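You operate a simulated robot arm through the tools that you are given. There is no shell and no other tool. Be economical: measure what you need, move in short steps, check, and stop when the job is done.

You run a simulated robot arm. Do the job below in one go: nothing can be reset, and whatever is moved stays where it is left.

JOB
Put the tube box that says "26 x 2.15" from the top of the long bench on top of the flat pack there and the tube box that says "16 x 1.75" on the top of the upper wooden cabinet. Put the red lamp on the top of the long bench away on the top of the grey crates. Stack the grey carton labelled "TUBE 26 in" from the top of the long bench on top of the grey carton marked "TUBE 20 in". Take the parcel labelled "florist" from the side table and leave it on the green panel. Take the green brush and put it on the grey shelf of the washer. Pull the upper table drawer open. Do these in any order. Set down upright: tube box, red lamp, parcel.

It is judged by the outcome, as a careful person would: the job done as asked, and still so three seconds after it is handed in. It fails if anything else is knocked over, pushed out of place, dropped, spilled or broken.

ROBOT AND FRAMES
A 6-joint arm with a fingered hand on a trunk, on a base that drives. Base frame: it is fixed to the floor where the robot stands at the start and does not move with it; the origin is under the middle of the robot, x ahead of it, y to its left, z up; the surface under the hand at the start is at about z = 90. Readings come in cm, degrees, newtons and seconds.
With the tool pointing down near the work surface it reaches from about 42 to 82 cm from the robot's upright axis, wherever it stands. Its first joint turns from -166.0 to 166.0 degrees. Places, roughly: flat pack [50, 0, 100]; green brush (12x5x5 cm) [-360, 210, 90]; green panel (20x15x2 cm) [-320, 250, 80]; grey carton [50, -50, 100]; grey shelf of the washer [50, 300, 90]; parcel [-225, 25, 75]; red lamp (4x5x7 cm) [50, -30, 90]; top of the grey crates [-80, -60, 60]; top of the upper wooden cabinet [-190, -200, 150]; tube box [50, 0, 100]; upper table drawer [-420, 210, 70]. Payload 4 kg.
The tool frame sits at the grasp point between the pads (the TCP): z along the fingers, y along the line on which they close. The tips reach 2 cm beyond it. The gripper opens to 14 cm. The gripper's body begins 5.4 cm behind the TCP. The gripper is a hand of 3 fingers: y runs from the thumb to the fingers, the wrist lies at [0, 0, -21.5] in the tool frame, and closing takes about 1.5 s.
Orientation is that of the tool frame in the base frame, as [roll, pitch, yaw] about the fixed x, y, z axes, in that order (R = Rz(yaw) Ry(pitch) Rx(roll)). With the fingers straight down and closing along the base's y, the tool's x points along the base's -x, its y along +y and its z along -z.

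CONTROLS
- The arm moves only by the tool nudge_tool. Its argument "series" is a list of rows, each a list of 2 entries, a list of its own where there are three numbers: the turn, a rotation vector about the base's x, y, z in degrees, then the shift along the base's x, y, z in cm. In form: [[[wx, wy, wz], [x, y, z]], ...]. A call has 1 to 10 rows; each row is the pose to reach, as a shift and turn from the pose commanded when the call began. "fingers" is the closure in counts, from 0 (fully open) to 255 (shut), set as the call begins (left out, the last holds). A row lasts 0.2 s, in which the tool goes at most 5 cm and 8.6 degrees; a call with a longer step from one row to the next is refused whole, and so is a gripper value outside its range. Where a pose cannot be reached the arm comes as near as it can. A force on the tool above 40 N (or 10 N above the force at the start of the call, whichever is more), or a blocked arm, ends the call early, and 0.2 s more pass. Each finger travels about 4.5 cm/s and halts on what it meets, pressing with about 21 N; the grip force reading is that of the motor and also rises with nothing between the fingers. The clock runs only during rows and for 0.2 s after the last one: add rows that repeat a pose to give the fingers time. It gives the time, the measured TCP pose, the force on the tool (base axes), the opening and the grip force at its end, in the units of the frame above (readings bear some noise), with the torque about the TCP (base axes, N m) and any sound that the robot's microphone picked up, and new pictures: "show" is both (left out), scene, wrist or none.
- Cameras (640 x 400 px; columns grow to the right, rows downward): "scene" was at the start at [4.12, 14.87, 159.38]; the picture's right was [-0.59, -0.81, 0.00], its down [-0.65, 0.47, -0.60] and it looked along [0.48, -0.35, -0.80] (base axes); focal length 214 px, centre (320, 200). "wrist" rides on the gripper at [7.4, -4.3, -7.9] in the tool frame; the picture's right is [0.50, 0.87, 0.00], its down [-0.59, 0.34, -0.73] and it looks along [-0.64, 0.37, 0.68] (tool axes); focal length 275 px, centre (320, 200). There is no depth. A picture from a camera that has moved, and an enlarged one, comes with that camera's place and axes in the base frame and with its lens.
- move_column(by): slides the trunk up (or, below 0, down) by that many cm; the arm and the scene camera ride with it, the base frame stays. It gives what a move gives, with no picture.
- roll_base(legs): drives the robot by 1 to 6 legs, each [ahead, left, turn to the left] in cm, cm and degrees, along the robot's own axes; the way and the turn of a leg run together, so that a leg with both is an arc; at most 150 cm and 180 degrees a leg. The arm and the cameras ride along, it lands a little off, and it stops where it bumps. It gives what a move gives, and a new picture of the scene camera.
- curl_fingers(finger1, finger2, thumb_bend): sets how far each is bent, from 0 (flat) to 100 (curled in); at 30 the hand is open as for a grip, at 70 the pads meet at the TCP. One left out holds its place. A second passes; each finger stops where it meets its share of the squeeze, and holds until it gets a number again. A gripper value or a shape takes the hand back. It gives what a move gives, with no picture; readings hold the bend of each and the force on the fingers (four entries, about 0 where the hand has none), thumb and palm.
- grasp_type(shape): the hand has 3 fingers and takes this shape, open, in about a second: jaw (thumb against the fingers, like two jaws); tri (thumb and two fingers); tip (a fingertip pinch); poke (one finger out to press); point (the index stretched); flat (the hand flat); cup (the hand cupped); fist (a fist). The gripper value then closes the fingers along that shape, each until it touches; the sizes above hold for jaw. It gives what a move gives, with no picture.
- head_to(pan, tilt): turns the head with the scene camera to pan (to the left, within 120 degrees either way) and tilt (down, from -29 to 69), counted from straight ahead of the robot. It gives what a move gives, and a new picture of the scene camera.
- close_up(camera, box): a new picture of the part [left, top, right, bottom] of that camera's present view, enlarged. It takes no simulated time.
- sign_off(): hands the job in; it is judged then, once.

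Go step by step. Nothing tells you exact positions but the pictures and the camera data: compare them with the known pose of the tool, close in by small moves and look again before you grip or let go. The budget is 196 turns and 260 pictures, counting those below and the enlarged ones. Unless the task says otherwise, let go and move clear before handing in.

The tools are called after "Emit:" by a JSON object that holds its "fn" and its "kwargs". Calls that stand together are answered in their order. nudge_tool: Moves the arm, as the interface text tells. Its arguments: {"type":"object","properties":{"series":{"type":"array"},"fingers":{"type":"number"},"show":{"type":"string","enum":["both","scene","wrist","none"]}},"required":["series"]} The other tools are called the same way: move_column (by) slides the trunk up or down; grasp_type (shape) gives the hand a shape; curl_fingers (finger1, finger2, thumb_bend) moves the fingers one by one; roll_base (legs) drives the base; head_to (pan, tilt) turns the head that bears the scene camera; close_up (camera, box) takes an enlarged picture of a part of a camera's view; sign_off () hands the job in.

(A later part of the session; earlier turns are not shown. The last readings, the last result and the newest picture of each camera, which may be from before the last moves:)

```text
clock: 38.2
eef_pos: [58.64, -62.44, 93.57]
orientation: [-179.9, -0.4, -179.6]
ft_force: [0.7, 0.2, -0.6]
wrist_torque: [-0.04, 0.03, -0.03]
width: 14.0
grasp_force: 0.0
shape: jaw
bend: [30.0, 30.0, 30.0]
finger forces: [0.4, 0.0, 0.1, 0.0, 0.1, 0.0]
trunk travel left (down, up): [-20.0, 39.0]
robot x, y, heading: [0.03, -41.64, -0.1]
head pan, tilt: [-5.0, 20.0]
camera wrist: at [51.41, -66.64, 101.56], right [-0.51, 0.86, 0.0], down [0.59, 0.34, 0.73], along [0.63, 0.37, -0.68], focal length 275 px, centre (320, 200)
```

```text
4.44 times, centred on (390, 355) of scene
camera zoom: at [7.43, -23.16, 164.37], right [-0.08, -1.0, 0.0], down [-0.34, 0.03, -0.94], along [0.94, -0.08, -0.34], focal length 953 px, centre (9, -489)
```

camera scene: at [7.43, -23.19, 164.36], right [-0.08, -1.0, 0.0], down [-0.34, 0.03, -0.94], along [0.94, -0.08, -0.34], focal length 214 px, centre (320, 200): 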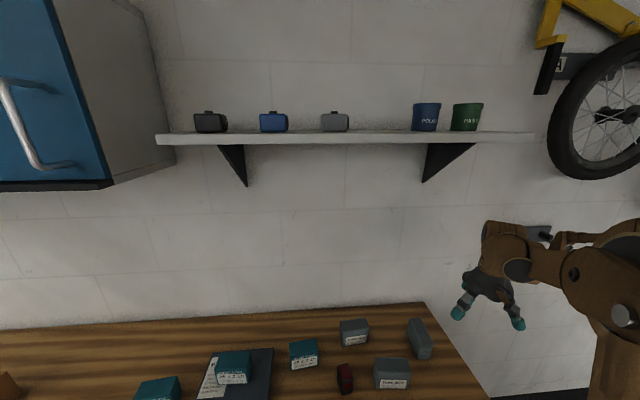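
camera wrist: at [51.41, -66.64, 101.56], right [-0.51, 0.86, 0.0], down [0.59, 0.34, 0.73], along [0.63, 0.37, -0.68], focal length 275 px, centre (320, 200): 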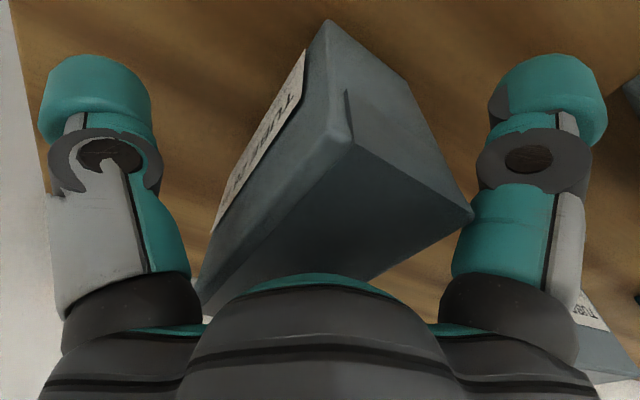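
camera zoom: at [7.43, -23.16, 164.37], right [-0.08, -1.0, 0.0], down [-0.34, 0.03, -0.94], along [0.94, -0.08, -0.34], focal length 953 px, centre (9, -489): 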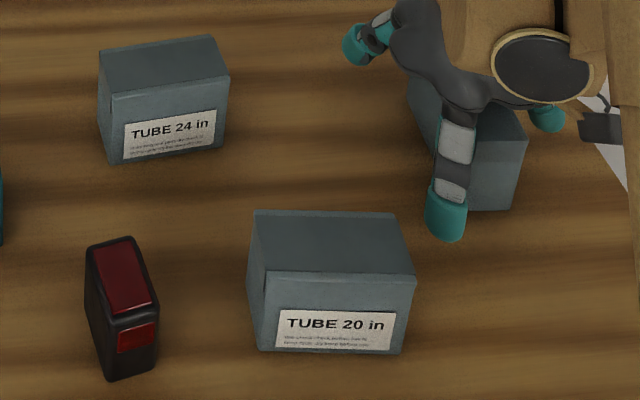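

The carton lies centred between the fingers. I'll close the grip.

Emit:
{"fn": "nudge_tool", "kwargs": {"series": [[[0, 0, 0], [0, 0, 0]], [[0, 0, 0], [0, 0, 0]], [[0, 0, 0], [0, 0, 0]], [[0, 0, 0], [0, 0, 0]], [[0, 0, 0], [0, 0, 0]], [[0, 0, 0], [0, 0, 0]], [[0, 0, 0], [0, 0, 0]], [[0, 0, 0], [0, 0, 0]]], "fingers": 255, "show": "wrist"}}

Emit:
{"fn": "nudge_tool", "kwargs": {"series": [[[0, 0, 0], [0, 0, 1]], [[0, 0, 0], [0, 0, 4]], [[0, 0, 0], [0, 0, 8]], [[0, 0, 0], [0, 0, 12]], [[0, 0, 0], [0, 0, 14]], [[0, 0, 0], [0, 0, 14]]], "show": "both"}}

```text
clock: 40.0
eef_pos: [58.61, -62.51, 93.79]
orientation: [-179.9, -0.4, -179.5]
ft_force: [1.2, 0.6, 0.8]
wrist_torque: [-0.03, -0.06, -0.01]
width: 5.74
grasp_force: 21.0
shape: jaw
bend: [40.0, 42.0, 35.0]
finger forces: [11.6, 15.3, 0.0, 0.0, 26.4, 0.0]
trunk travel left (down, up): [-20.0, 39.0]
robot x, y, heading: [0.05, -41.33, 0.5]
head pan, tilt: [-5.0, 20.0]
camera wrist: at [51.43, -66.65, 101.58], right [-0.51, 0.86, 0.0], down [0.59, 0.34, 0.73], along [0.63, 0.37, -0.68], focal length 275 px, centre (320, 200)
```

wrist: 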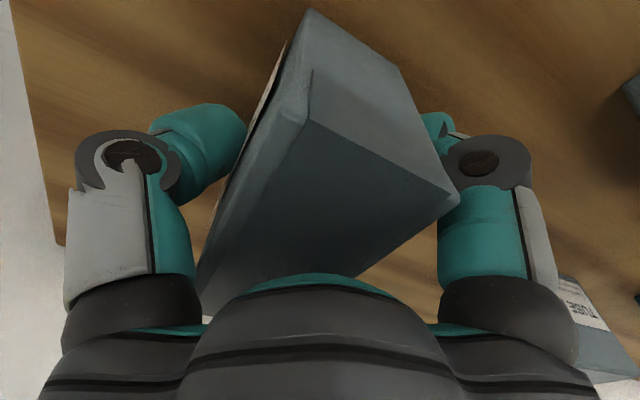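

```text
clock: 41.4
eef_pos: [58.57, -62.45, 107.73]
orientation: [-179.9, -0.5, -179.7]
ft_force: [-0.2, 0.2, -2.3]
wrist_torque: [0.03, -0.01, 0.02]
width: 5.67
grasp_force: 20.9
shape: jaw
bend: [41.0, 42.0, 34.0]
finger forces: [11.4, 15.3, 0.0, 0.1, 26.7, 0.0]
trunk travel left (down, up): [-20.0, 39.0]
robot x, y, heading: [0.12, -41.57, 0.4]
head pan, tilt: [-5.0, 20.0]
camera scene: at [7.47, -23.19, 164.36], right [-0.08, -1.0, 0.0], down [-0.34, 0.03, -0.94], along [0.94, -0.08, -0.34], focal length 214 px, centre (320, 200)
camera wrist: at [51.26, -66.57, 115.57], right [-0.51, 0.86, 0.0], down [0.59, 0.34, 0.73], along [0.63, 0.37, -0.68], focal length 275 px, centre (320, 200)
```

scene: 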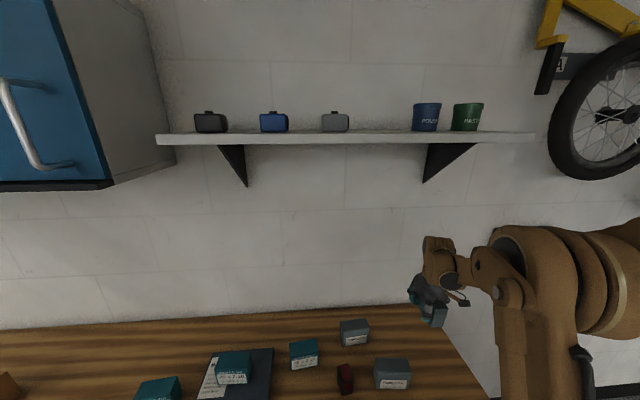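
wrist: 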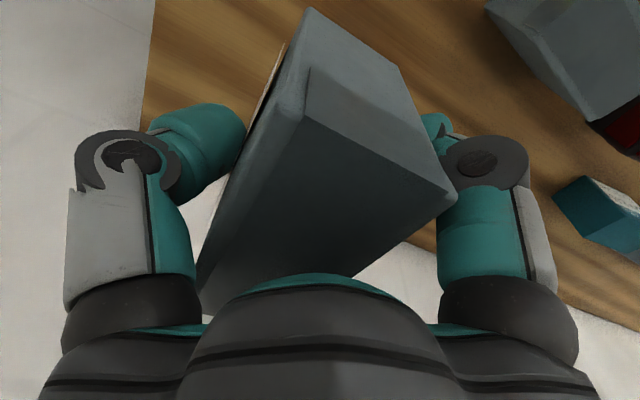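

The carton is upright in the grip. I'll turn it about −96° to line up with the 20in carton, move over its centre (48.6, −48.4), and look.

Emit:
{"fn": "nudge_tool", "kwargs": {"series": [[[0, 0, -8], [-1, 1.4, 0]], [[0, 0, -16], [-2, 2.8, 0]], [[0, 0, -24], [-3, 4.2, 0]], [[0, 0, -32], [-4, 5.6, 0]], [[0, 0, -40], [-5, 7, 0]], [[0, 0, -48], [-6, 8.4, 0]], [[0, 0, -56], [-7, 9.8, 0]], [[0, 0, -64], [-8, 11.2, 0]], [[0, 0, -72], [-9, 12.6, 0]], [[0, 0, -80], [-9.5, 13.8, 0]]], "show": "none"}}

Emit:
{"fn": "nudge_tool", "kwargs": {"series": [[[0, 0, -8], [0, 0, -1]], [[0, 0, -16], [0, 0, -3]], [[0, 0, -16], [0, 0, -5]], [[0, 0, -16], [0, 0, -5]]], "show": "both"}}

Emit:
{"fn": "close_up", "kwargs": {"camera": "scene", "box": [330, 310, 450, 400]}}

```text
clock: 43.6
eef_pos: [48.99, -48.65, 107.8]
orientation: [-179.9, -0.4, 100.1]
ft_force: [0.4, 0.3, -2.6]
wrist_torque: [0.0, -0.03, -0.01]
width: 5.69
grasp_force: 21.5
shape: jaw
bend: [41.0, 42.0, 34.0]
finger forces: [11.7, 15.9, 0.0, 0.0, 27.6, 0.0]
trunk travel left (down, up): [-20.0, 39.0]
robot x, y, heading: [0.23, -41.68, 0.3]
head pan, tilt: [-5.0, 20.0]
```

```text
clock: 44.6
eef_pos: [49.12, -48.7, 102.79]
orientation: [-179.9, -0.4, 84.4]
ft_force: [-0.8, -0.2, -2.1]
wrist_torque: [-0.04, -0.05, 0.02]
width: 5.66
grasp_force: 21.4
shape: jaw
bend: [41.0, 42.0, 34.0]
finger forces: [11.6, 15.9, 0.0, 0.0, 27.6, 0.0]
trunk travel left (down, up): [-20.0, 39.0]
robot x, y, heading: [0.32, -41.93, 0.4]
head pan, tilt: [-5.0, 20.0]
camera scene: at [7.43, -23.17, 164.37], right [-0.08, -1.0, 0.0], down [-0.34, 0.03, -0.94], along [0.94, -0.08, -0.34], focal length 214 px, centre (320, 200)
camera wrist: at [45.62, -40.79, 110.61], right [0.91, 0.41, 0.0], down [0.28, -0.62, 0.73], along [0.3, -0.66, -0.68], focal length 275 px, centre (320, 200)
```

scene: 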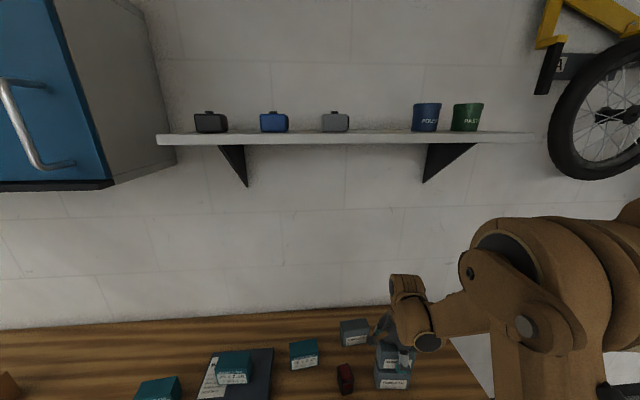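
wrist: 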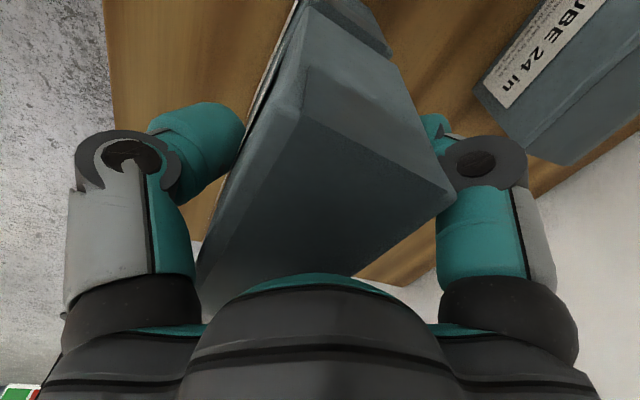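

```text
4.44 times, centred on (390, 355) of scene
camera zoom: at [7.43, -23.17, 164.37], right [-0.08, -1.0, 0.0], down [-0.34, 0.03, -0.94], along [0.94, -0.08, -0.34], focal length 953 px, centre (9, -489)
```

zoom: 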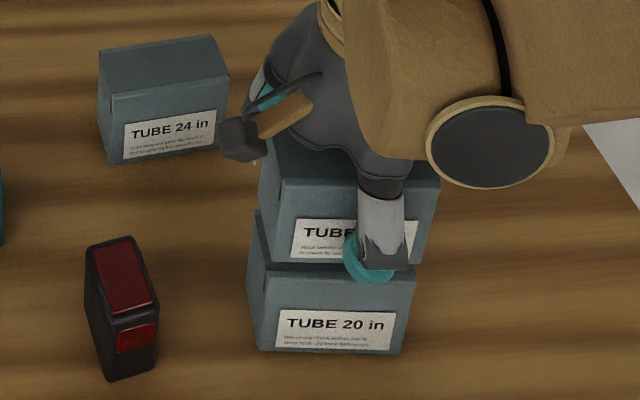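

Alignment is good to within about 0.7 cm. I'll correct slightly (+0.5, −0.5) and lower to contact.

Emit:
{"fn": "nudge_tool", "kwargs": {"series": [[[0, 0, 0], [0.5, -0.5, -0.5]], [[0, 0, 0], [0.5, -0.5, -1.2]], [[0, 0, 0], [0.5, -0.5, -1.8]], [[0, 0, 0], [0.5, -0.5, -2.1]], [[0, 0, 0], [0.5, -0.5, -2.3]], [[0, 0, 0], [0.5, -0.5, -2.5]]], "show": "none"}}

Emit:
{"fn": "close_up", "kwargs": {"camera": "scene", "box": [330, 310, 450, 400]}}

```text
clock: 45.6
eef_pos: [49.73, -49.04, 100.97]
orientation: [179.8, -0.4, 84.4]
ft_force: [5.0, 1.1, 32.1]
wrist_torque: [0.02, 0.7, -0.02]
width: 5.87
grasp_force: 20.9
shape: jaw
bend: [41.0, 42.0, 33.0]
finger forces: [16.8, 21.8, 0.1, 0.0, 33.6, 0.0]
trunk travel left (down, up): [-20.0, 39.0]
robot x, y, heading: [0.21, -42.16, 0.5]
head pan, tilt: [-5.0, 20.0]
stopped in row 4: the force on the tool passed its limit at 45 N (the readings are from after the stop); the commanded pose is now the measured one
```

```text
4.44 times, centred on (390, 355) of scene
camera zoom: at [7.26, -23.13, 164.41], right [-0.08, -1.0, 0.0], down [-0.34, 0.03, -0.94], along [0.94, -0.08, -0.34], focal length 953 px, centre (9, -489)
```

zoom: 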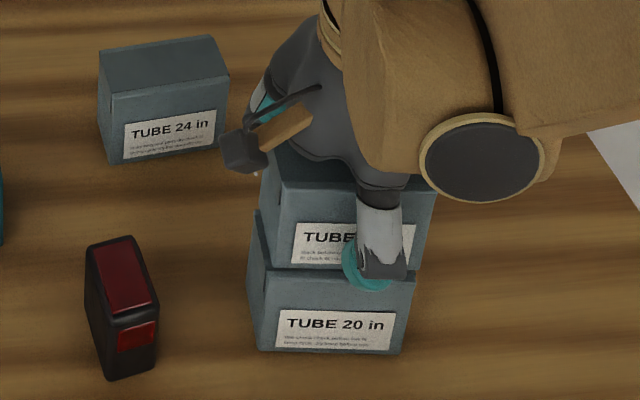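

Contact made and the cartons are aligned. I'll ease up and release.

Emit:
{"fn": "nudge_tool", "kwargs": {"series": [[[0, 0, 0], [0, 0, 0.25]], [[0, 0, 0], [0, 0, 0.25]]], "show": "none"}}

Emit:
{"fn": "nudge_tool", "kwargs": {"series": [[[0, 0, 0], [0, 0, 0]], [[0, 0, 0], [0, 0, 0]], [[0, 0, 0], [0, 0, 0]], [[0, 0, 0], [0, 0, 0]], [[0, 0, 0], [0, 0, 0]], [[0, 0, 0], [0, 0, 0]], [[0, 0, 0], [0, 0, 0]], [[0, 0, 0], [0, 0, 4]], [[0, 0, 0], [0, 0, 8]], [[0, 0, 0], [0, 0, 12]]], "fingers": 0, "show": "wrist"}}

Emit:
{"fn": "close_up", "kwargs": {"camera": "scene", "box": [330, 310, 450, 400]}}

```text
clock: 46.2
eef_pos: [49.69, -49.15, 100.97]
orientation: [-180.0, -0.4, 84.4]
ft_force: [-0.8, 1.5, 7.0]
wrist_torque: [0.06, 0.29, -0.05]
width: 5.84
grasp_force: 21.3
shape: jaw
bend: [41.0, 43.0, 33.0]
finger forces: [11.5, 15.7, 0.1, 0.1, 27.4, 0.0]
trunk travel left (down, up): [-20.0, 39.0]
robot x, y, heading: [-0.22, -41.62, 0.3]
head pan, tilt: [-5.0, 20.0]
```

```text
clock: 48.4
eef_pos: [49.62, -49.4, 113.2]
orientation: [179.9, -0.3, 84.3]
ft_force: [-0.5, 0.4, 0.0]
wrist_torque: [0.0, 0.01, 0.01]
width: 13.98
grasp_force: 0.0
shape: jaw
bend: [30.0, 30.0, 30.0]
finger forces: [0.0, 0.0, 0.0, 0.0, 0.0, 0.0]
trunk travel left (down, up): [-20.0, 39.0]
robot x, y, heading: [0.03, -41.6, 0.4]
head pan, tilt: [-5.0, 20.0]
camera wrist: at [46.12, -41.45, 121.12], right [0.91, 0.41, 0.0], down [0.28, -0.62, 0.73], along [0.3, -0.66, -0.68], focal length 275 px, centre (320, 200)
```

wrist: 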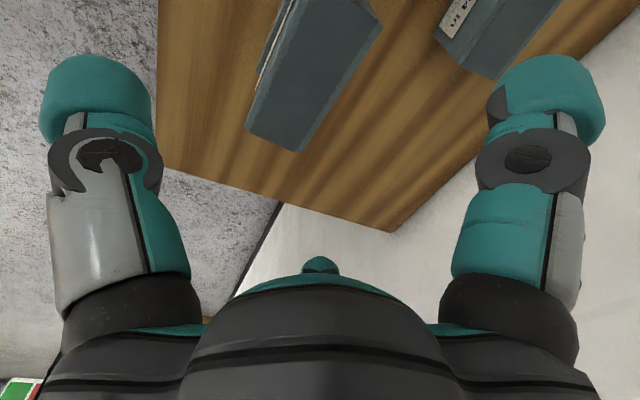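

```text
4.44 times, centred on (390, 355) of scene
camera zoom: at [7.34, -23.15, 164.37], right [-0.08, -1.0, 0.0], down [-0.34, 0.03, -0.94], along [0.94, -0.08, -0.34], focal length 953 px, centre (9, -489)
```

zoom: 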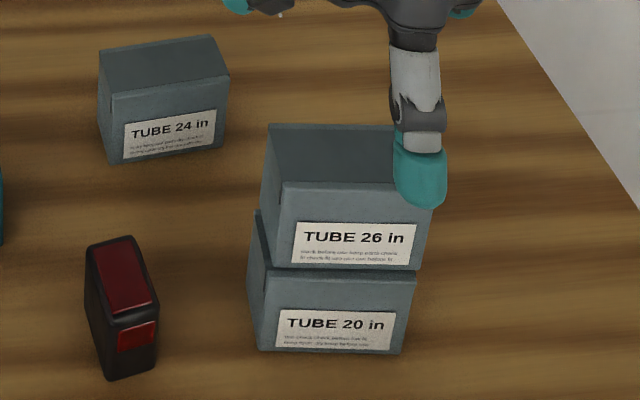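

"TUBE 26 in" is stacked neatly. Next is the red lamp at about (48.3, −34.1); it is narrow, so I'll try the pinch shapes and see where the fingers are.

Emit:
{"fn": "grasp_type", "kwargs": {"shape": "tip"}}

Emit:
{"fn": "close_up", "kwargs": {"camera": "wrist", "box": [0, 0, 640, 400]}}

Emit:
{"fn": "close_up", "kwargs": {"camera": "scene", "box": [330, 250, 450, 340]}}

Emit:
{"fn": "grasp_type", "kwargs": {"shape": "tri"}}

Emit:
{"fn": "close_up", "kwargs": {"camera": "wrist", "box": [0, 0, 640, 400]}}

Emit:
{"fn": "close_up", "kwargs": {"camera": "scene", "box": [330, 250, 450, 340]}}

```text
clock: 49.3
eef_pos: [49.72, -49.39, 113.15]
orientation: [-179.9, -0.4, 84.4]
ft_force: [0.2, 1.0, -0.2]
wrist_torque: [-0.03, 0.0, -0.01]
width: 14.01
grasp_force: 0.1
shape: tip
bend: [30.0, 30.0, 30.0]
finger forces: [0.0, 0.0, 0.1, 0.0, 0.1, 0.0]
trunk travel left (down, up): [-20.0, 39.0]
robot x, y, heading: [0.35, -41.67, 0.3]
head pan, tilt: [-5.0, 20.0]
```

```text
1.00 times, centred on (320, 200) of wrist (not enlarged: the box is as wide or as high as the picture)
camera zoom: at [46.21, -41.46, 121.03], right [0.91, 0.41, 0.0], down [0.28, -0.62, 0.73], along [0.3, -0.66, -0.68], focal length 275 px, centre (320, 200)
```

zoom: 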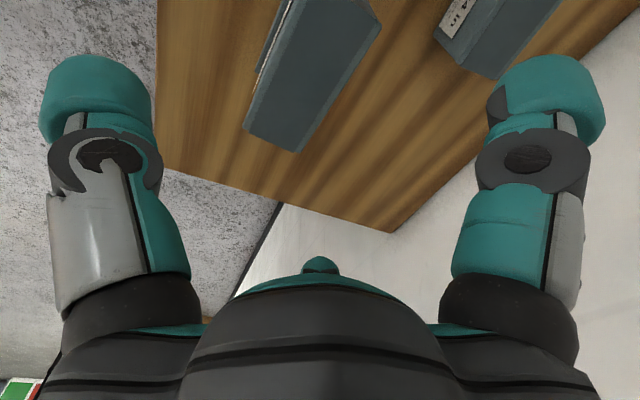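

```text
4.44 times, centred on (390, 295) of scene
camera zoom: at [7.45, -23.17, 164.37], right [-0.08, -1.0, 0.0], down [-0.34, 0.03, -0.94], along [0.94, -0.08, -0.34], focal length 953 px, centre (9, -222)
```

zoom: 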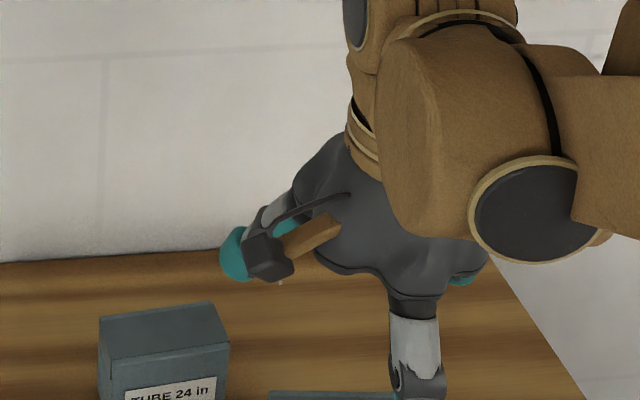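

```text
clock: 50.2
eef_pos: [49.68, -49.38, 113.07]
orientation: [-180.0, -0.4, 84.3]
ft_force: [-0.5, 0.4, -0.3]
wrist_torque: [0.0, 0.0, -0.02]
width: 14.01
grasp_force: 0.1
shape: tri
bend: [30.0, 30.0, 30.0]
finger forces: [0.1, 0.1, 0.0, 0.0, 0.0, 0.0]
trunk travel left (down, up): [-20.0, 39.0]
robot x, y, heading: [0.47, -41.82, 0.4]
head pan, tilt: [-5.0, 20.0]
```

```text
1.00 times, centred on (320, 200) of wrist (not enlarged: the box is as wide or as high as the picture)
camera zoom: at [46.21, -41.46, 121.03], right [0.91, 0.41, 0.0], down [0.28, -0.62, 0.73], along [0.3, -0.66, -0.68], focal length 275 px, centre (320, 200)
```

zoom: 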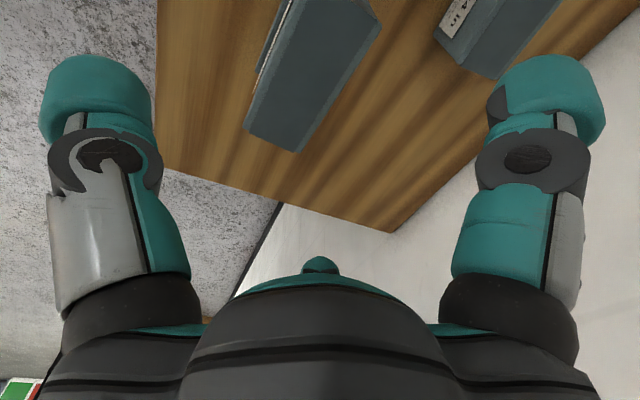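

```text
4.44 times, centred on (390, 295) of scene
camera zoom: at [7.44, -23.17, 164.37], right [-0.08, -1.0, 0.0], down [-0.34, 0.03, -0.94], along [0.94, -0.08, -0.34], focal length 953 px, centre (9, -222)
```

zoom: 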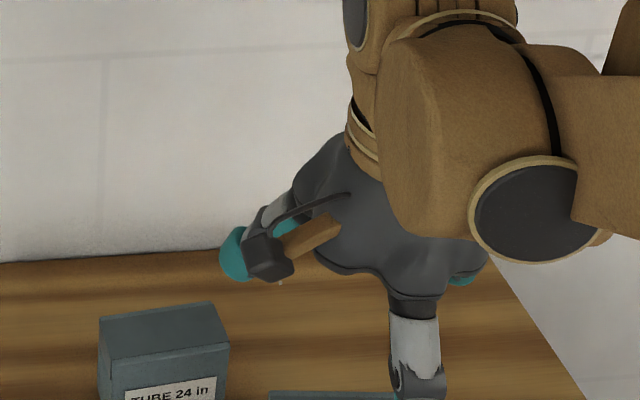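

The hand is really a three-finger chuck that closes radially onto the TCP. I'll align it with the lamp's long axis (thumb on the narrow face) and hover above it.

Emit:
{"fn": "nudge_tool", "kwargs": {"series": [[[0, 0, 5], [-0.4, 4, 0]], [[0, 0, 10], [-0.8, 8, 0]], [[0, 0, 15], [-1.2, 12, 0]], [[0, 0, 20], [-1.4, 15.3, 0]], [[0, 0, 20], [-1.4, 15.3, 0]]], "show": "wrist"}}

Emit:
{"fn": "close_up", "kwargs": {"camera": "wrist", "box": [240, 0, 400, 100]}}

Emit:
{"fn": "close_up", "kwargs": {"camera": "scene", "box": [300, 310, 420, 400]}}

```text
clock: 51.4
eef_pos: [48.14, -33.72, 113.08]
orientation: [180.0, -0.3, 104.5]
ft_force: [-0.7, -0.3, -0.3]
wrist_torque: [0.01, -0.02, 0.01]
width: 14.01
grasp_force: 0.1
shape: tri
bend: [30.0, 30.0, 30.0]
finger forces: [0.0, 0.0, 0.1, 0.0, 0.0, 0.1]
trunk travel left (down, up): [-20.0, 39.0]
robot x, y, heading: [-0.07, -41.83, 0.6]
head pan, tilt: [-5.0, 20.0]
camera wrist: at [42.24, -27.42, 120.94], right [0.71, 0.7, 0.0], down [0.48, -0.49, 0.73], along [0.51, -0.52, -0.68], focal length 275 px, centre (320, 200)
```

wrist: 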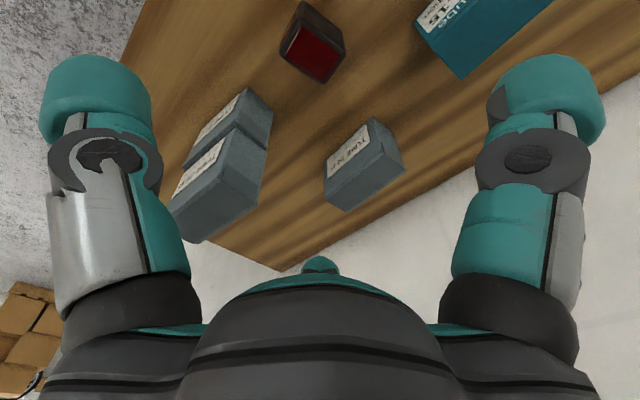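

```text
4.00 times, centred on (320, 50) of wrist
camera zoom: at [42.24, -27.42, 120.94], right [0.71, 0.7, 0.0], down [0.48, -0.49, 0.73], along [0.51, -0.52, -0.68], focal length 1101 px, centre (320, 800)
```

zoom: 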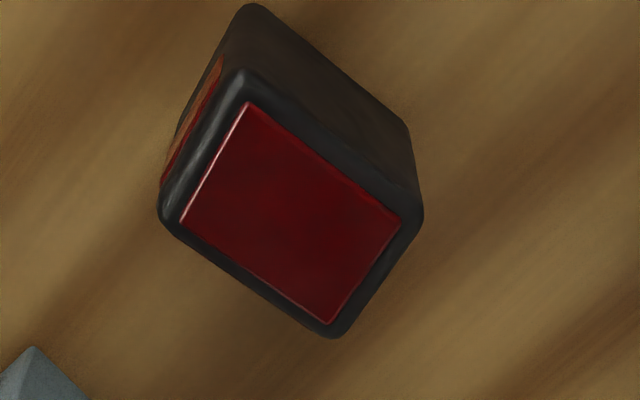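

```text
4.44 times, centred on (360, 355) of scene
camera zoom: at [7.44, -23.19, 164.37], right [-0.08, -1.0, 0.0], down [-0.34, 0.03, -0.94], along [0.94, -0.08, -0.34], focal length 953 px, centre (142, -489)
```

zoom: 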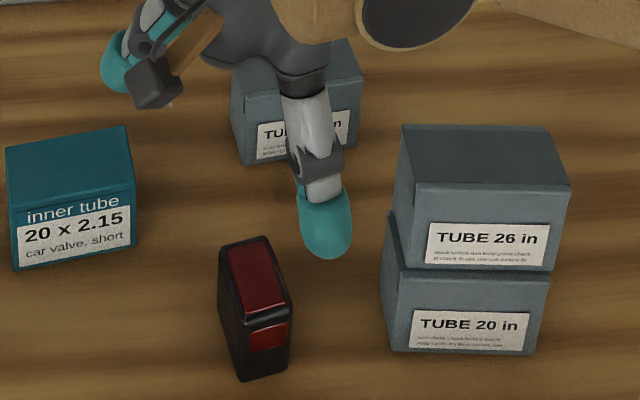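

The lamp's centre is at about (47.7, −33.8), its long axis turned about 10°. I'll align, descend and grip.

Emit:
{"fn": "nudge_tool", "kwargs": {"series": [[[0, 0, -4], [-0.3, 0, -4.5]], [[0, 0, -4], [-0.3, 0, -9]], [[0, 0, -4], [-0.3, 0, -13.5]], [[0, 0, -4], [-0.3, 0, -17]], [[0, 0, -4], [-0.3, 0, -19.3]], [[0, 0, -4], [-0.3, 0, -19.3]]], "show": "wrist"}}

Emit:
{"fn": "nudge_tool", "kwargs": {"series": [[[0, 0, 0], [0, 0, 0]], [[0, 0, 0], [0, 0, 0]], [[0, 0, 0], [0, 0, 0]], [[0, 0, 0], [0, 0, 0]], [[0, 0, 0], [0, 0, 0]], [[0, 0, 0], [0, 0, 0]], [[0, 0, 0], [0, 0, 0]], [[0, 0, 0], [0, 0, 0]], [[0, 0, 0], [0, 0, 0]]], "fingers": 255, "show": "wrist"}}

Emit:
{"fn": "close_up", "kwargs": {"camera": "scene", "box": [300, 310, 420, 400]}}

```text
clock: 52.8
eef_pos: [47.9, -33.86, 93.56]
orientation: [-179.9, -0.4, 100.4]
ft_force: [0.4, -0.2, -0.2]
wrist_torque: [0.03, 0.02, -0.04]
width: 14.01
grasp_force: 0.1
shape: tri
bend: [30.0, 30.0, 30.0]
finger forces: [0.0, 0.0, 0.1, 0.0, 0.0, 0.0]
trunk travel left (down, up): [-20.0, 39.0]
robot x, y, heading: [0.27, -41.5, 0.3]
head pan, tilt: [-5.0, 20.0]
camera wrist: at [42.43, -27.12, 101.48], right [0.76, 0.65, 0.0], down [0.44, -0.52, 0.73], along [0.48, -0.55, -0.68], focal length 275 px, centre (320, 200)
```

wrist: 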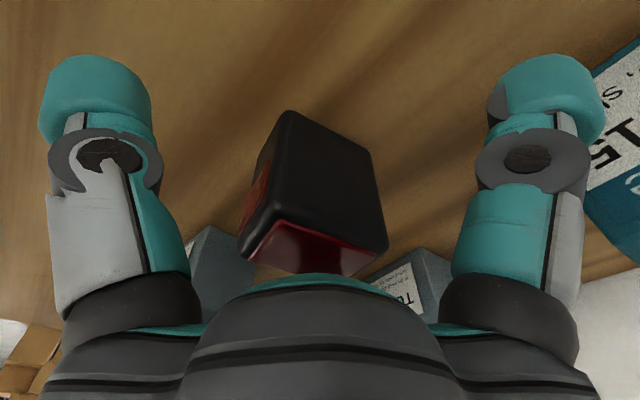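

```text
clock: 54.8
eef_pos: [47.99, -33.74, 93.6]
orientation: [179.9, -0.4, 100.4]
ft_force: [0.1, 0.3, -0.2]
wrist_torque: [-0.02, -0.03, 0.02]
width: 3.87
grasp_force: 20.9
shape: tri
bend: [45.0, 44.0, 44.0]
finger forces: [15.1, 16.8, 0.0, 0.0, 17.8, 0.0]
trunk travel left (down, up): [-20.0, 39.0]
robot x, y, heading: [0.37, -41.69, 0.4]
head pan, tilt: [-5.0, 20.0]
camera wrist: at [42.46, -27.11, 101.5], right [0.76, 0.65, 0.0], down [0.44, -0.52, 0.73], along [0.48, -0.55, -0.68], focal length 275 px, centre (320, 200)
```

wrist: 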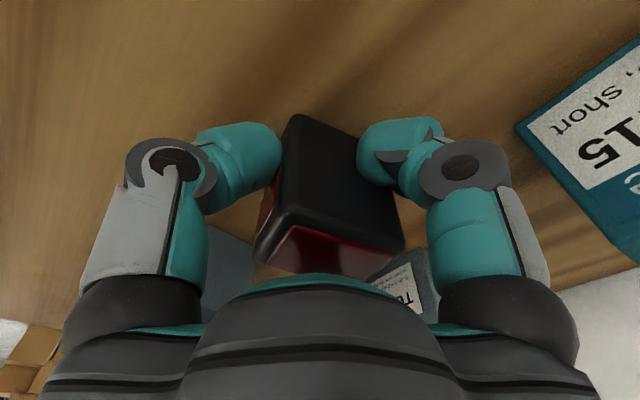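

```text
4.44 times, centred on (360, 355) of scene
camera zoom: at [7.46, -23.16, 164.36], right [-0.08, -1.0, 0.0], down [-0.34, 0.03, -0.94], along [0.94, -0.08, -0.34], focal length 953 px, centre (142, -489)
```

zoom: 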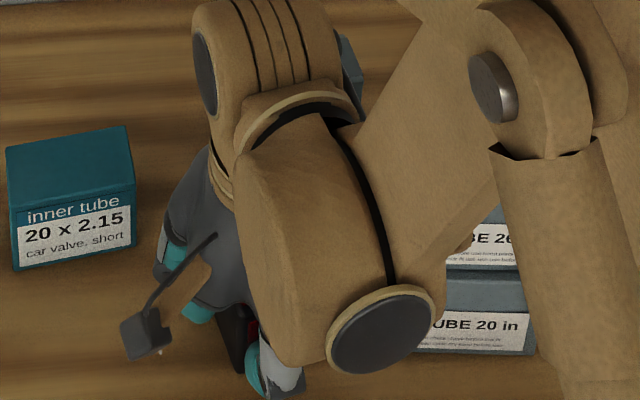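

The lamp is held with even force by all three fingers. I'll lift it and check, then back away from the bench.

Emit:
{"fn": "nudge_tool", "kwargs": {"series": [[[0, 0, 0], [0, 0, 2]], [[0, 0, 0], [0, 0, 6]], [[0, 0, 0], [0, 0, 10.5]], [[0, 0, 0], [0, 0, 15]], [[0, 0, 0], [0, 0, 19.5]], [[0, 0, 0], [0, 0, 24]], [[0, 0, 0], [0, 0, 24]]], "show": "wrist"}}

Emit:
{"fn": "roll_base", "kwargs": {"legs": [[-22, -16, 0], [0, 0, 90], [0, 0, 88]]}}

Emit:
{"fn": "head_to", "kwargs": {"pan": 10, "tilt": 55}}

```text
clock: 56.4
eef_pos: [48.09, -33.82, 117.53]
orientation: [-179.9, -0.4, 100.4]
ft_force: [0.5, -0.4, -1.7]
wrist_torque: [0.03, 0.01, 0.02]
width: 3.86
grasp_force: 20.5
shape: tri
bend: [45.0, 44.0, 45.0]
finger forces: [15.3, 17.0, 0.0, 0.1, 17.7, 0.0]
trunk travel left (down, up): [-20.0, 39.0]
robot x, y, heading: [0.1, -41.73, 0.5]
head pan, tilt: [-5.0, 20.0]
camera wrist: at [42.54, -27.18, 125.41], right [0.76, 0.65, 0.0], down [0.44, -0.52, 0.73], along [0.48, -0.55, -0.68], focal length 275 px, centre (320, 200)
```

wrist: 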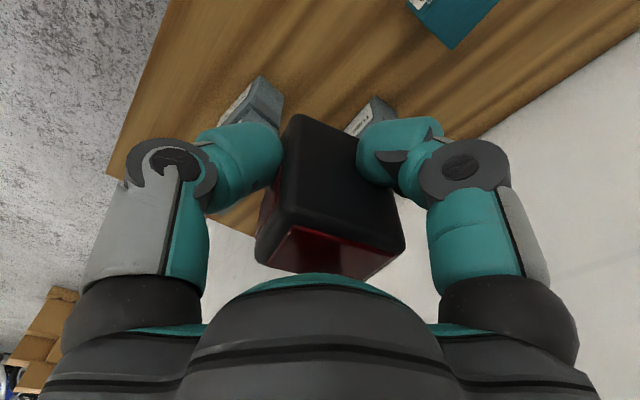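

```text
clock: 65.8
eef_pos: [-69.92, -63.46, 117.59]
orientation: [-179.9, -0.3, -82.9]
ft_force: [-0.1, 0.0, -0.7]
wrist_torque: [-0.01, -0.01, 0.0]
width: 3.82
grasp_force: 21.3
shape: tri
bend: [45.0, 44.0, 45.0]
finger forces: [15.7, 17.4, 0.1, 0.0, 16.1, 0.0]
trunk travel left (down, up): [-20.0, 39.0]
robot x, y, heading: [-21.17, -58.79, 177.0]
head pan, tilt: [-5.0, 20.0]
camera scene: at [-29.67, -75.96, 164.36], right [0.14, 0.99, 0.0], down [0.34, -0.05, -0.94], along [-0.93, 0.13, -0.34], focal length 214 px, centre (320, 200)
```

scene: 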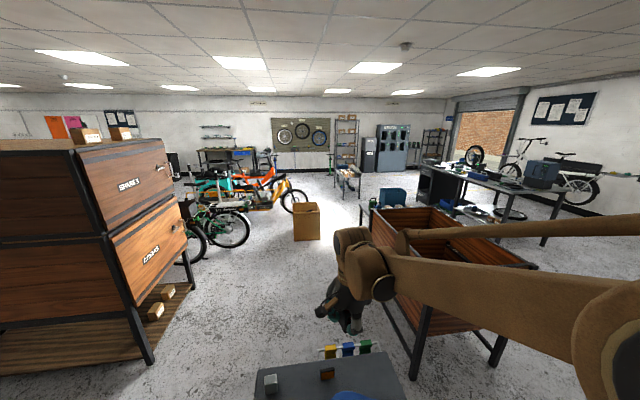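

```text
clock: 66.8
eef_pos: [-69.9, -63.34, 117.63]
orientation: [180.0, -0.4, -82.8]
ft_force: [-0.6, 0.2, -0.7]
wrist_torque: [-0.01, -0.01, 0.0]
width: 3.82
grasp_force: 21.1
shape: tri
bend: [45.0, 44.0, 45.0]
finger forces: [15.7, 17.5, 0.0, 0.0, 16.0, 0.1]
trunk travel left (down, up): [-20.0, 39.0]
robot x, y, heading: [-21.67, -58.41, 177.3]
head pan, tilt: [10.0, 55.0]
camera scene: at [-27.61, -78.12, 159.16], right [-0.12, 0.99, 0.0], down [0.81, 0.1, -0.57], along [-0.57, -0.07, -0.82], focal length 214 px, centre (320, 200)
```

scene: 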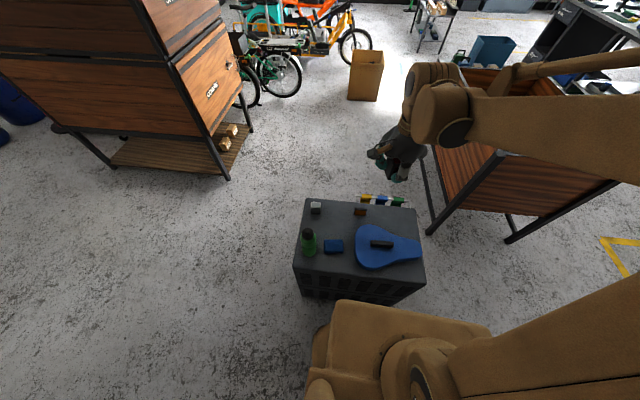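

I'm now facing the crates, with a clear view of their top. I'll zoom in to find a free spot.

Emit:
{"fn": "close_up", "kwargs": {"camera": "scene", "box": [280, 180, 440, 310]}}

```text
3.08 times, centred on (360, 245) of scene
camera zoom: at [-27.61, -78.12, 159.16], right [-0.12, 0.99, 0.0], down [0.81, 0.1, -0.57], along [-0.57, -0.07, -0.82], focal length 660 px, centre (197, 62)
```

zoom: 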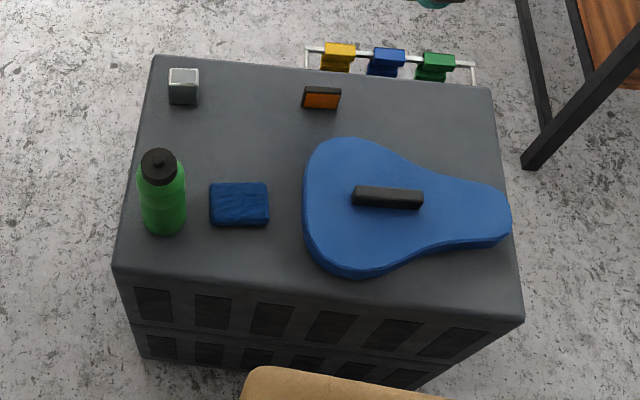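

The free area on the crates is the far right part, around (−87.5, −47). I'll move over it and lower the trunk.

Emit:
{"fn": "nudge_tool", "kwargs": {"series": [[[0, 0, 0], [-3, 2.8, 0]], [[0, 0, 0], [-6, 5.6, 0]], [[0, 0, 0], [-9, 8.4, 0]], [[0, 0, 0], [-12, 11.2, 0]], [[0, 0, 0], [-15, 14, 0]], [[0, 0, 0], [-17.6, 16.4, 0]], [[0, 0, 0], [-17.6, 16.4, 0]]], "show": "none"}}

Emit:
{"fn": "move_column", "kwargs": {"by": -20}}

Emit:
{"fn": "nudge_tool", "kwargs": {"series": [[[0, 0, 0], [0, 0, -4.5]], [[0, 0, 0], [0, 0, -9]], [[0, 0, 0], [0, 0, -13.5]], [[0, 0, 0], [0, 0, -18]], [[0, 0, 0], [0, 0, -22]], [[0, 0, 0], [0, 0, -22]]], "show": "both"}}

```text
clock: 68.4
eef_pos: [-87.04, -47.17, 117.82]
orientation: [180.0, -0.5, -82.7]
ft_force: [-0.6, 0.3, -1.5]
wrist_torque: [0.0, 0.01, -0.02]
width: 3.8
grasp_force: 21.4
shape: tri
bend: [45.0, 44.0, 45.0]
finger forces: [15.9, 17.6, 0.0, 0.0, 15.9, 0.1]
trunk travel left (down, up): [-20.0, 39.0]
robot x, y, heading: [-21.57, -58.49, 177.2]
head pan, tilt: [10.0, 55.0]
```

```text
clock: 70.6
eef_pos: [-87.09, -47.2, 97.69]
orientation: [180.0, -0.4, -82.8]
ft_force: [0.7, -0.6, -1.0]
wrist_torque: [0.03, -0.01, 0.02]
width: 3.81
grasp_force: 21.3
shape: tri
bend: [45.0, 44.0, 45.0]
finger forces: [15.9, 17.7, 0.1, 0.1, 15.8, 0.1]
trunk travel left (down, up): [0.0, 59.0]
robot x, y, heading: [-21.67, -58.34, 177.0]
head pan, tilt: [10.0, 55.0]
```

```text
clock: 72.0
eef_pos: [-87.09, -47.04, 75.76]
orientation: [180.0, -0.4, -82.8]
ft_force: [0.4, 0.7, -0.7]
wrist_torque: [0.0, -0.03, 0.01]
width: 3.82
grasp_force: 21.1
shape: tri
bend: [45.0, 44.0, 45.0]
finger forces: [16.0, 17.6, 0.1, 0.0, 15.5, 0.0]
trunk travel left (down, up): [0.0, 59.0]
robot x, y, heading: [-21.54, -58.64, 176.9]
head pan, tilt: [10.0, 55.0]
camera scene: at [-27.64, -78.11, 139.16], right [-0.12, 0.99, 0.0], down [0.81, 0.1, -0.57], along [-0.57, -0.07, -0.82], focal length 214 px, centre (320, 200)
camera wrist: at [-81.91, -53.53, 83.68], right [-0.8, -0.6, 0.0], down [-0.41, 0.55, 0.73], along [-0.44, 0.58, -0.68], focal length 275 px, centre (320, 200)
```

scene: 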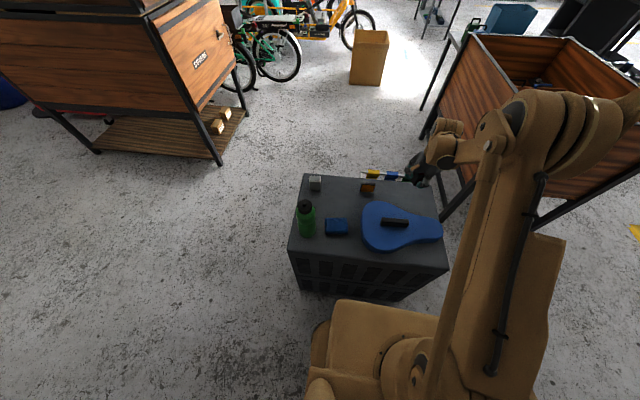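
wrist: 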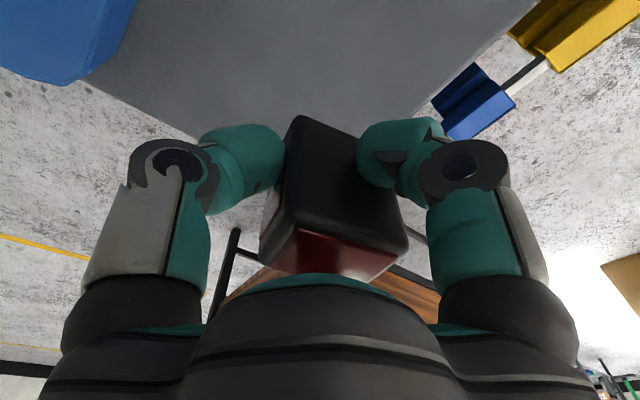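

The lamp is above clear crate top, with the seat well to one side. I'll lower it.

Emit:
{"fn": "nudge_tool", "kwargs": {"series": [[[0, 0, 0], [0, 0, -4]], [[0, 0, 0], [0, 0, -7]], [[0, 0, 0], [0, 0, -9.5]], [[0, 0, 0], [0, 0, -9.5]]], "show": "wrist"}}

Emit:
{"fn": "close_up", "kwargs": {"camera": "scene", "box": [340, 130, 480, 240]}}

```text
clock: 73.0
eef_pos: [-87.19, -47.2, 66.54]
orientation: [180.0, -0.4, -82.8]
ft_force: [-0.1, 1.0, -1.4]
wrist_torque: [-0.01, -0.02, -0.02]
width: 3.78
grasp_force: 21.6
shape: tri
bend: [45.0, 44.0, 45.0]
finger forces: [16.0, 17.9, 0.1, 0.0, 15.7, 0.0]
trunk travel left (down, up): [0.0, 59.0]
robot x, y, heading: [-21.37, -58.32, 177.0]
head pan, tilt: [10.0, 55.0]
camera wrist: at [-81.92, -53.73, 74.42], right [-0.8, -0.6, 0.0], down [-0.41, 0.55, 0.73], along [-0.44, 0.58, -0.68], focal length 275 px, centre (320, 200)
```

wrist: 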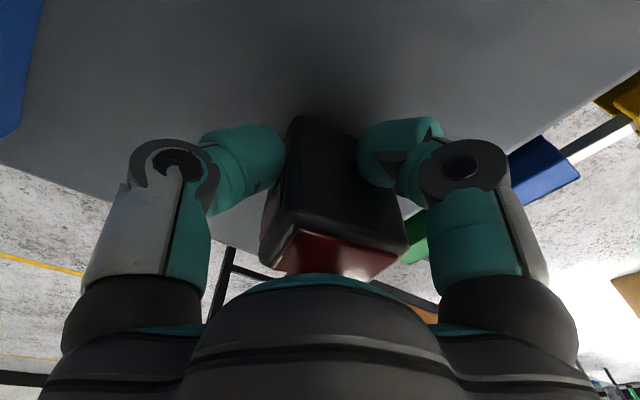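

```text
3.64 times, centred on (410, 185) of scene
camera zoom: at [-27.64, -78.11, 139.16], right [-0.12, 0.99, 0.0], down [0.81, 0.1, -0.57], along [-0.57, -0.07, -0.82], focal length 780 px, centre (-7, 254)
```

zoom: 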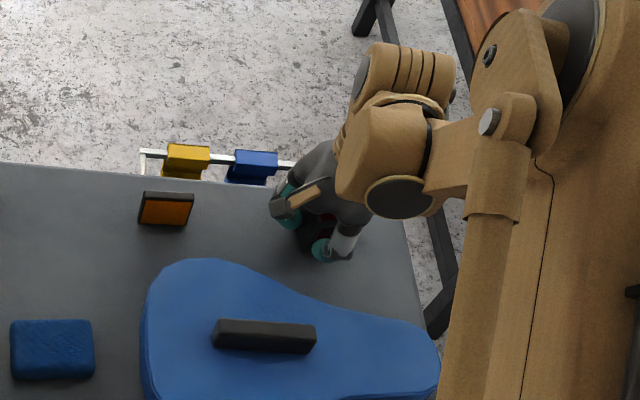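

Emit:
{"fn": "nudge_tool", "kwargs": {"series": [[[0, 0, 0], [0, 0, -1]], [[0, 0, 0], [0, 0, -1.8]], [[0, 0, 0], [0, 0, -2.4]], [[0, 0, 0], [0, 0, -2.7]], [[0, 0, 0], [0, 0, -3.0]], [[0, 0, 0], [0, 0, -3.2]], [[0, 0, 0], [0, 0, -3.4]]], "show": "none"}}

```text
clock: 73.5
eef_pos: [-86.85, -47.03, 65.7]
orientation: [179.9, -0.3, -82.8]
ft_force: [5.7, -1.2, 34.0]
wrist_torque: [-0.01, 0.11, 0.09]
width: 4.05
grasp_force: 21.4
shape: tri
bend: [45.0, 44.0, 46.0]
finger forces: [25.7, 25.8, 0.0, 0.0, 19.6, 0.0]
trunk travel left (down, up): [0.0, 59.0]
robot x, y, heading: [-21.65, -58.28, 177.1]
head pan, tilt: [10.0, 55.0]
stopped in row 2: the force on the tool passed its limit at 41 N (the readings are from after the stop); the commanded pose is now the measured one
```

The lamp has touched the crate top (about z 62). I'll ease up and open.

Emit:
{"fn": "nudge_tool", "kwargs": {"series": [[[0, 0, 0], [0, 0, 0.2]], [[0, 0, 0], [0, 0, 0.2]]], "show": "none"}}

Emit:
{"fn": "nudge_tool", "kwargs": {"series": [[[0, 0, 0], [0, 0, 0]], [[0, 0, 0], [0, 0, 0]], [[0, 0, 0], [0, 0, 0]], [[0, 0, 0], [0, 0, 0]], [[0, 0, 0], [0, 0, 0]], [[0, 0, 0], [0, 0, 0]], [[0, 0, 0], [0, 0, 0]]], "fingers": 80, "show": "wrist"}}

```text
clock: 74.1
eef_pos: [-86.89, -47.1, 65.74]
orientation: [179.9, -0.4, -82.8]
ft_force: [8.7, 0.5, 23.7]
wrist_torque: [0.03, 0.01, 0.03]
width: 4.04
grasp_force: 21.2
shape: tri
bend: [45.0, 44.0, 46.0]
finger forces: [24.0, 25.5, 0.1, 0.1, 18.9, 0.1]
trunk travel left (down, up): [0.0, 59.0]
robot x, y, heading: [-21.51, -58.36, 176.9]
head pan, tilt: [10.0, 55.0]
```

```text
clock: 75.7
eef_pos: [-86.99, -47.13, 65.52]
orientation: [-180.0, -0.4, -82.8]
ft_force: [0.6, -0.7, -0.3]
wrist_torque: [0.0, -0.01, 0.02]
width: 9.52
grasp_force: 0.1
shape: tri
bend: [27.0, 27.0, 26.0]
finger forces: [0.0, 0.0, 0.0, 0.1, 0.0, 0.0]
trunk travel left (down, up): [0.0, 59.0]
robot x, y, heading: [-21.5, -58.15, 177.2]
head pan, tilt: [10.0, 55.0]
camera wrist: at [-81.81, -53.69, 73.44], right [-0.8, -0.6, 0.0], down [-0.41, 0.55, 0.73], along [-0.44, 0.58, -0.68], focal length 275 px, centre (320, 200)
```

wrist: 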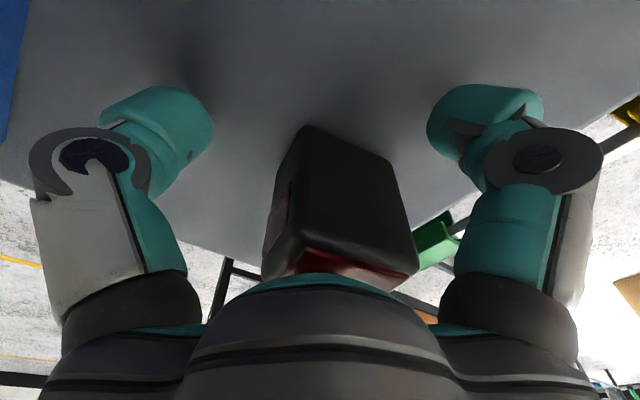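

Released. I'll rise straight up and check the lamp stands upright.

Emit:
{"fn": "nudge_tool", "kwargs": {"series": [[[0, 0, 0], [0, 0, 3]], [[0, 0, 0], [0, 0, 7]], [[0, 0, 0], [0, 0, 11.5]], [[0, 0, 0], [0, 0, 16]], [[0, 0, 0], [0, 0, 20.5]], [[0, 0, 0], [0, 0, 25]], [[0, 0, 0], [0, 0, 29.5]], [[0, 0, 0], [0, 0, 34]]], "show": "wrist"}}

Emit:
{"fn": "close_up", "kwargs": {"camera": "scene", "box": [340, 130, 480, 240]}}

```text
clock: 77.5
eef_pos: [-87.06, -47.37, 99.4]
orientation: [-179.9, -0.5, -82.7]
ft_force: [0.8, 0.8, -0.5]
wrist_torque: [-0.03, -0.01, 0.07]
width: 9.57
grasp_force: 0.1
shape: tri
bend: [27.0, 27.0, 26.0]
finger forces: [0.1, 0.0, 0.1, 0.0, 0.0, 0.0]
trunk travel left (down, up): [0.0, 59.0]
robot x, y, heading: [-21.5, -58.77, 177.2]
head pan, tilt: [10.0, 55.0]
camera wrist: at [-81.91, -54.01, 107.36], right [-0.8, -0.6, 0.0], down [-0.41, 0.55, 0.73], along [-0.44, 0.58, -0.68], focal length 275 px, centre (320, 200)
```

wrist: 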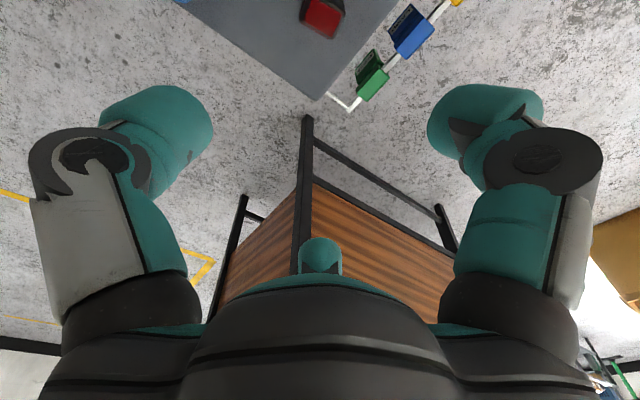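

```text
3.64 times, centred on (410, 185) of scene
camera zoom: at [-27.58, -78.12, 139.16], right [-0.12, 0.99, 0.0], down [0.81, 0.1, -0.57], along [-0.57, -0.07, -0.82], focal length 780 px, centre (-7, 254)
```

zoom: 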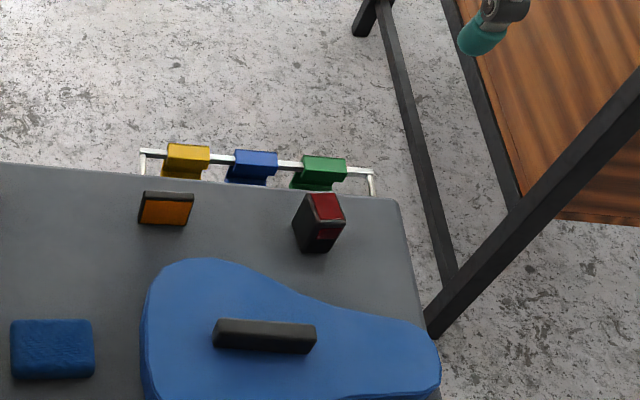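

The lamp stands upright on the crates. Next is the "16 x 1.75" box: trunk up, arm in a bit, and drive back to the bench.

Emit:
{"fn": "move_column", "kwargs": {"by": 20}}

Emit:
{"fn": "nudge_tool", "kwargs": {"series": [[[0, 0, 0], [4.5, 0, 0]], [[0, 0, 0], [9, -1, 0]], [[0, 0, 0], [13, -3, 0]], [[0, 0, 0], [15, -5, 0]], [[0, 0, 0], [15, -5, 0]]], "show": "none", "fingers": 0}}

Emit:
{"fn": "roll_base", "kwargs": {"legs": [[0, 0, -90], [0, 0, -87], [16, 68, 0]]}}

Emit:
{"fn": "head_to", "kwargs": {"pan": 0, "tilt": 45}}

```text
clock: 79.7
eef_pos: [-87.13, -47.46, 119.44]
orientation: [180.0, -0.4, -82.8]
ft_force: [0.3, 0.3, -0.5]
wrist_torque: [-0.02, 0.01, 0.02]
width: 9.58
grasp_force: 0.0
shape: tri
bend: [27.0, 27.0, 26.0]
finger forces: [0.0, 0.0, 0.0, 0.0, 0.0, 0.0]
trunk travel left (down, up): [-20.0, 39.0]
robot x, y, heading: [-21.4, -58.77, 177.2]
head pan, tilt: [10.0, 55.0]
```

```text
clock: 80.9
eef_pos: [-72.13, -52.35, 119.25]
orientation: [-180.0, -0.4, -82.9]
ft_force: [-0.6, -0.3, 0.1]
wrist_torque: [-0.01, 0.02, -0.01]
width: 13.99
grasp_force: 0.0
shape: tri
bend: [30.0, 30.0, 30.0]
finger forces: [0.1, 0.1, 0.0, 0.0, 0.0, 0.0]
trunk travel left (down, up): [-20.0, 39.0]
robot x, y, heading: [-21.19, -57.93, 177.1]
head pan, tilt: [10.0, 55.0]
```

```text
clock: 92.2
eef_pos: [44.58, 7.17, 119.39]
orientation: [-179.9, -0.5, 101.6]
ft_force: [0.3, 0.2, 0.3]
wrist_torque: [0.04, 0.01, -0.05]
width: 13.99
grasp_force: 0.0
shape: tri
bend: [30.0, 30.0, 30.0]
finger forces: [0.0, 0.1, 0.1, 0.0, 0.1, 0.0]
trunk travel left (down, up): [-20.0, 39.0]
robot x, y, heading: [-6.59, 9.41, 1.3]
head pan, tilt: [10.0, 55.0]
camera scene: at [-1.58, 30.05, 159.15], right [0.2, -0.98, 0.0], down [-0.8, -0.16, -0.57], along [0.56, 0.11, -0.82], focal length 214 px, centre (320, 200)
```

scene: 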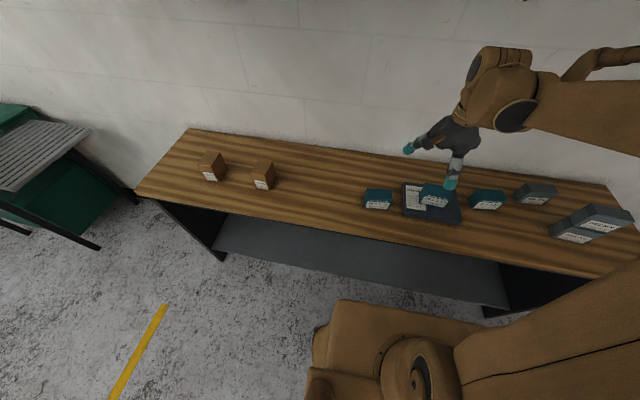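

```text
clock: 92.9
eef_pos: [44.54, 7.08, 119.35]
orientation: [-180.0, -0.4, 101.6]
ft_force: [0.2, -0.4, 0.6]
wrist_torque: [0.01, 0.04, 0.02]
width: 13.98
grasp_force: 0.0
shape: tri
bend: [30.0, 30.0, 30.0]
finger forces: [0.0, 0.0, 0.0, 0.1, 0.1, 0.0]
trunk travel left (down, up): [-20.0, 39.0]
robot x, y, heading: [-6.18, 8.79, 1.2]
head pan, tilt: [0.0, 45.0]
camera scene: at [-0.53, 28.77, 160.49], right [0.03, -1.0, 0.0], down [-0.71, -0.02, -0.71], along [0.71, 0.02, -0.71], focal length 214 px, centre (320, 200)
```

scene: 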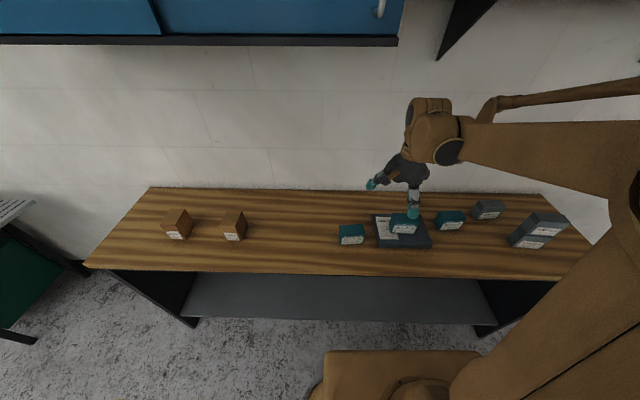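

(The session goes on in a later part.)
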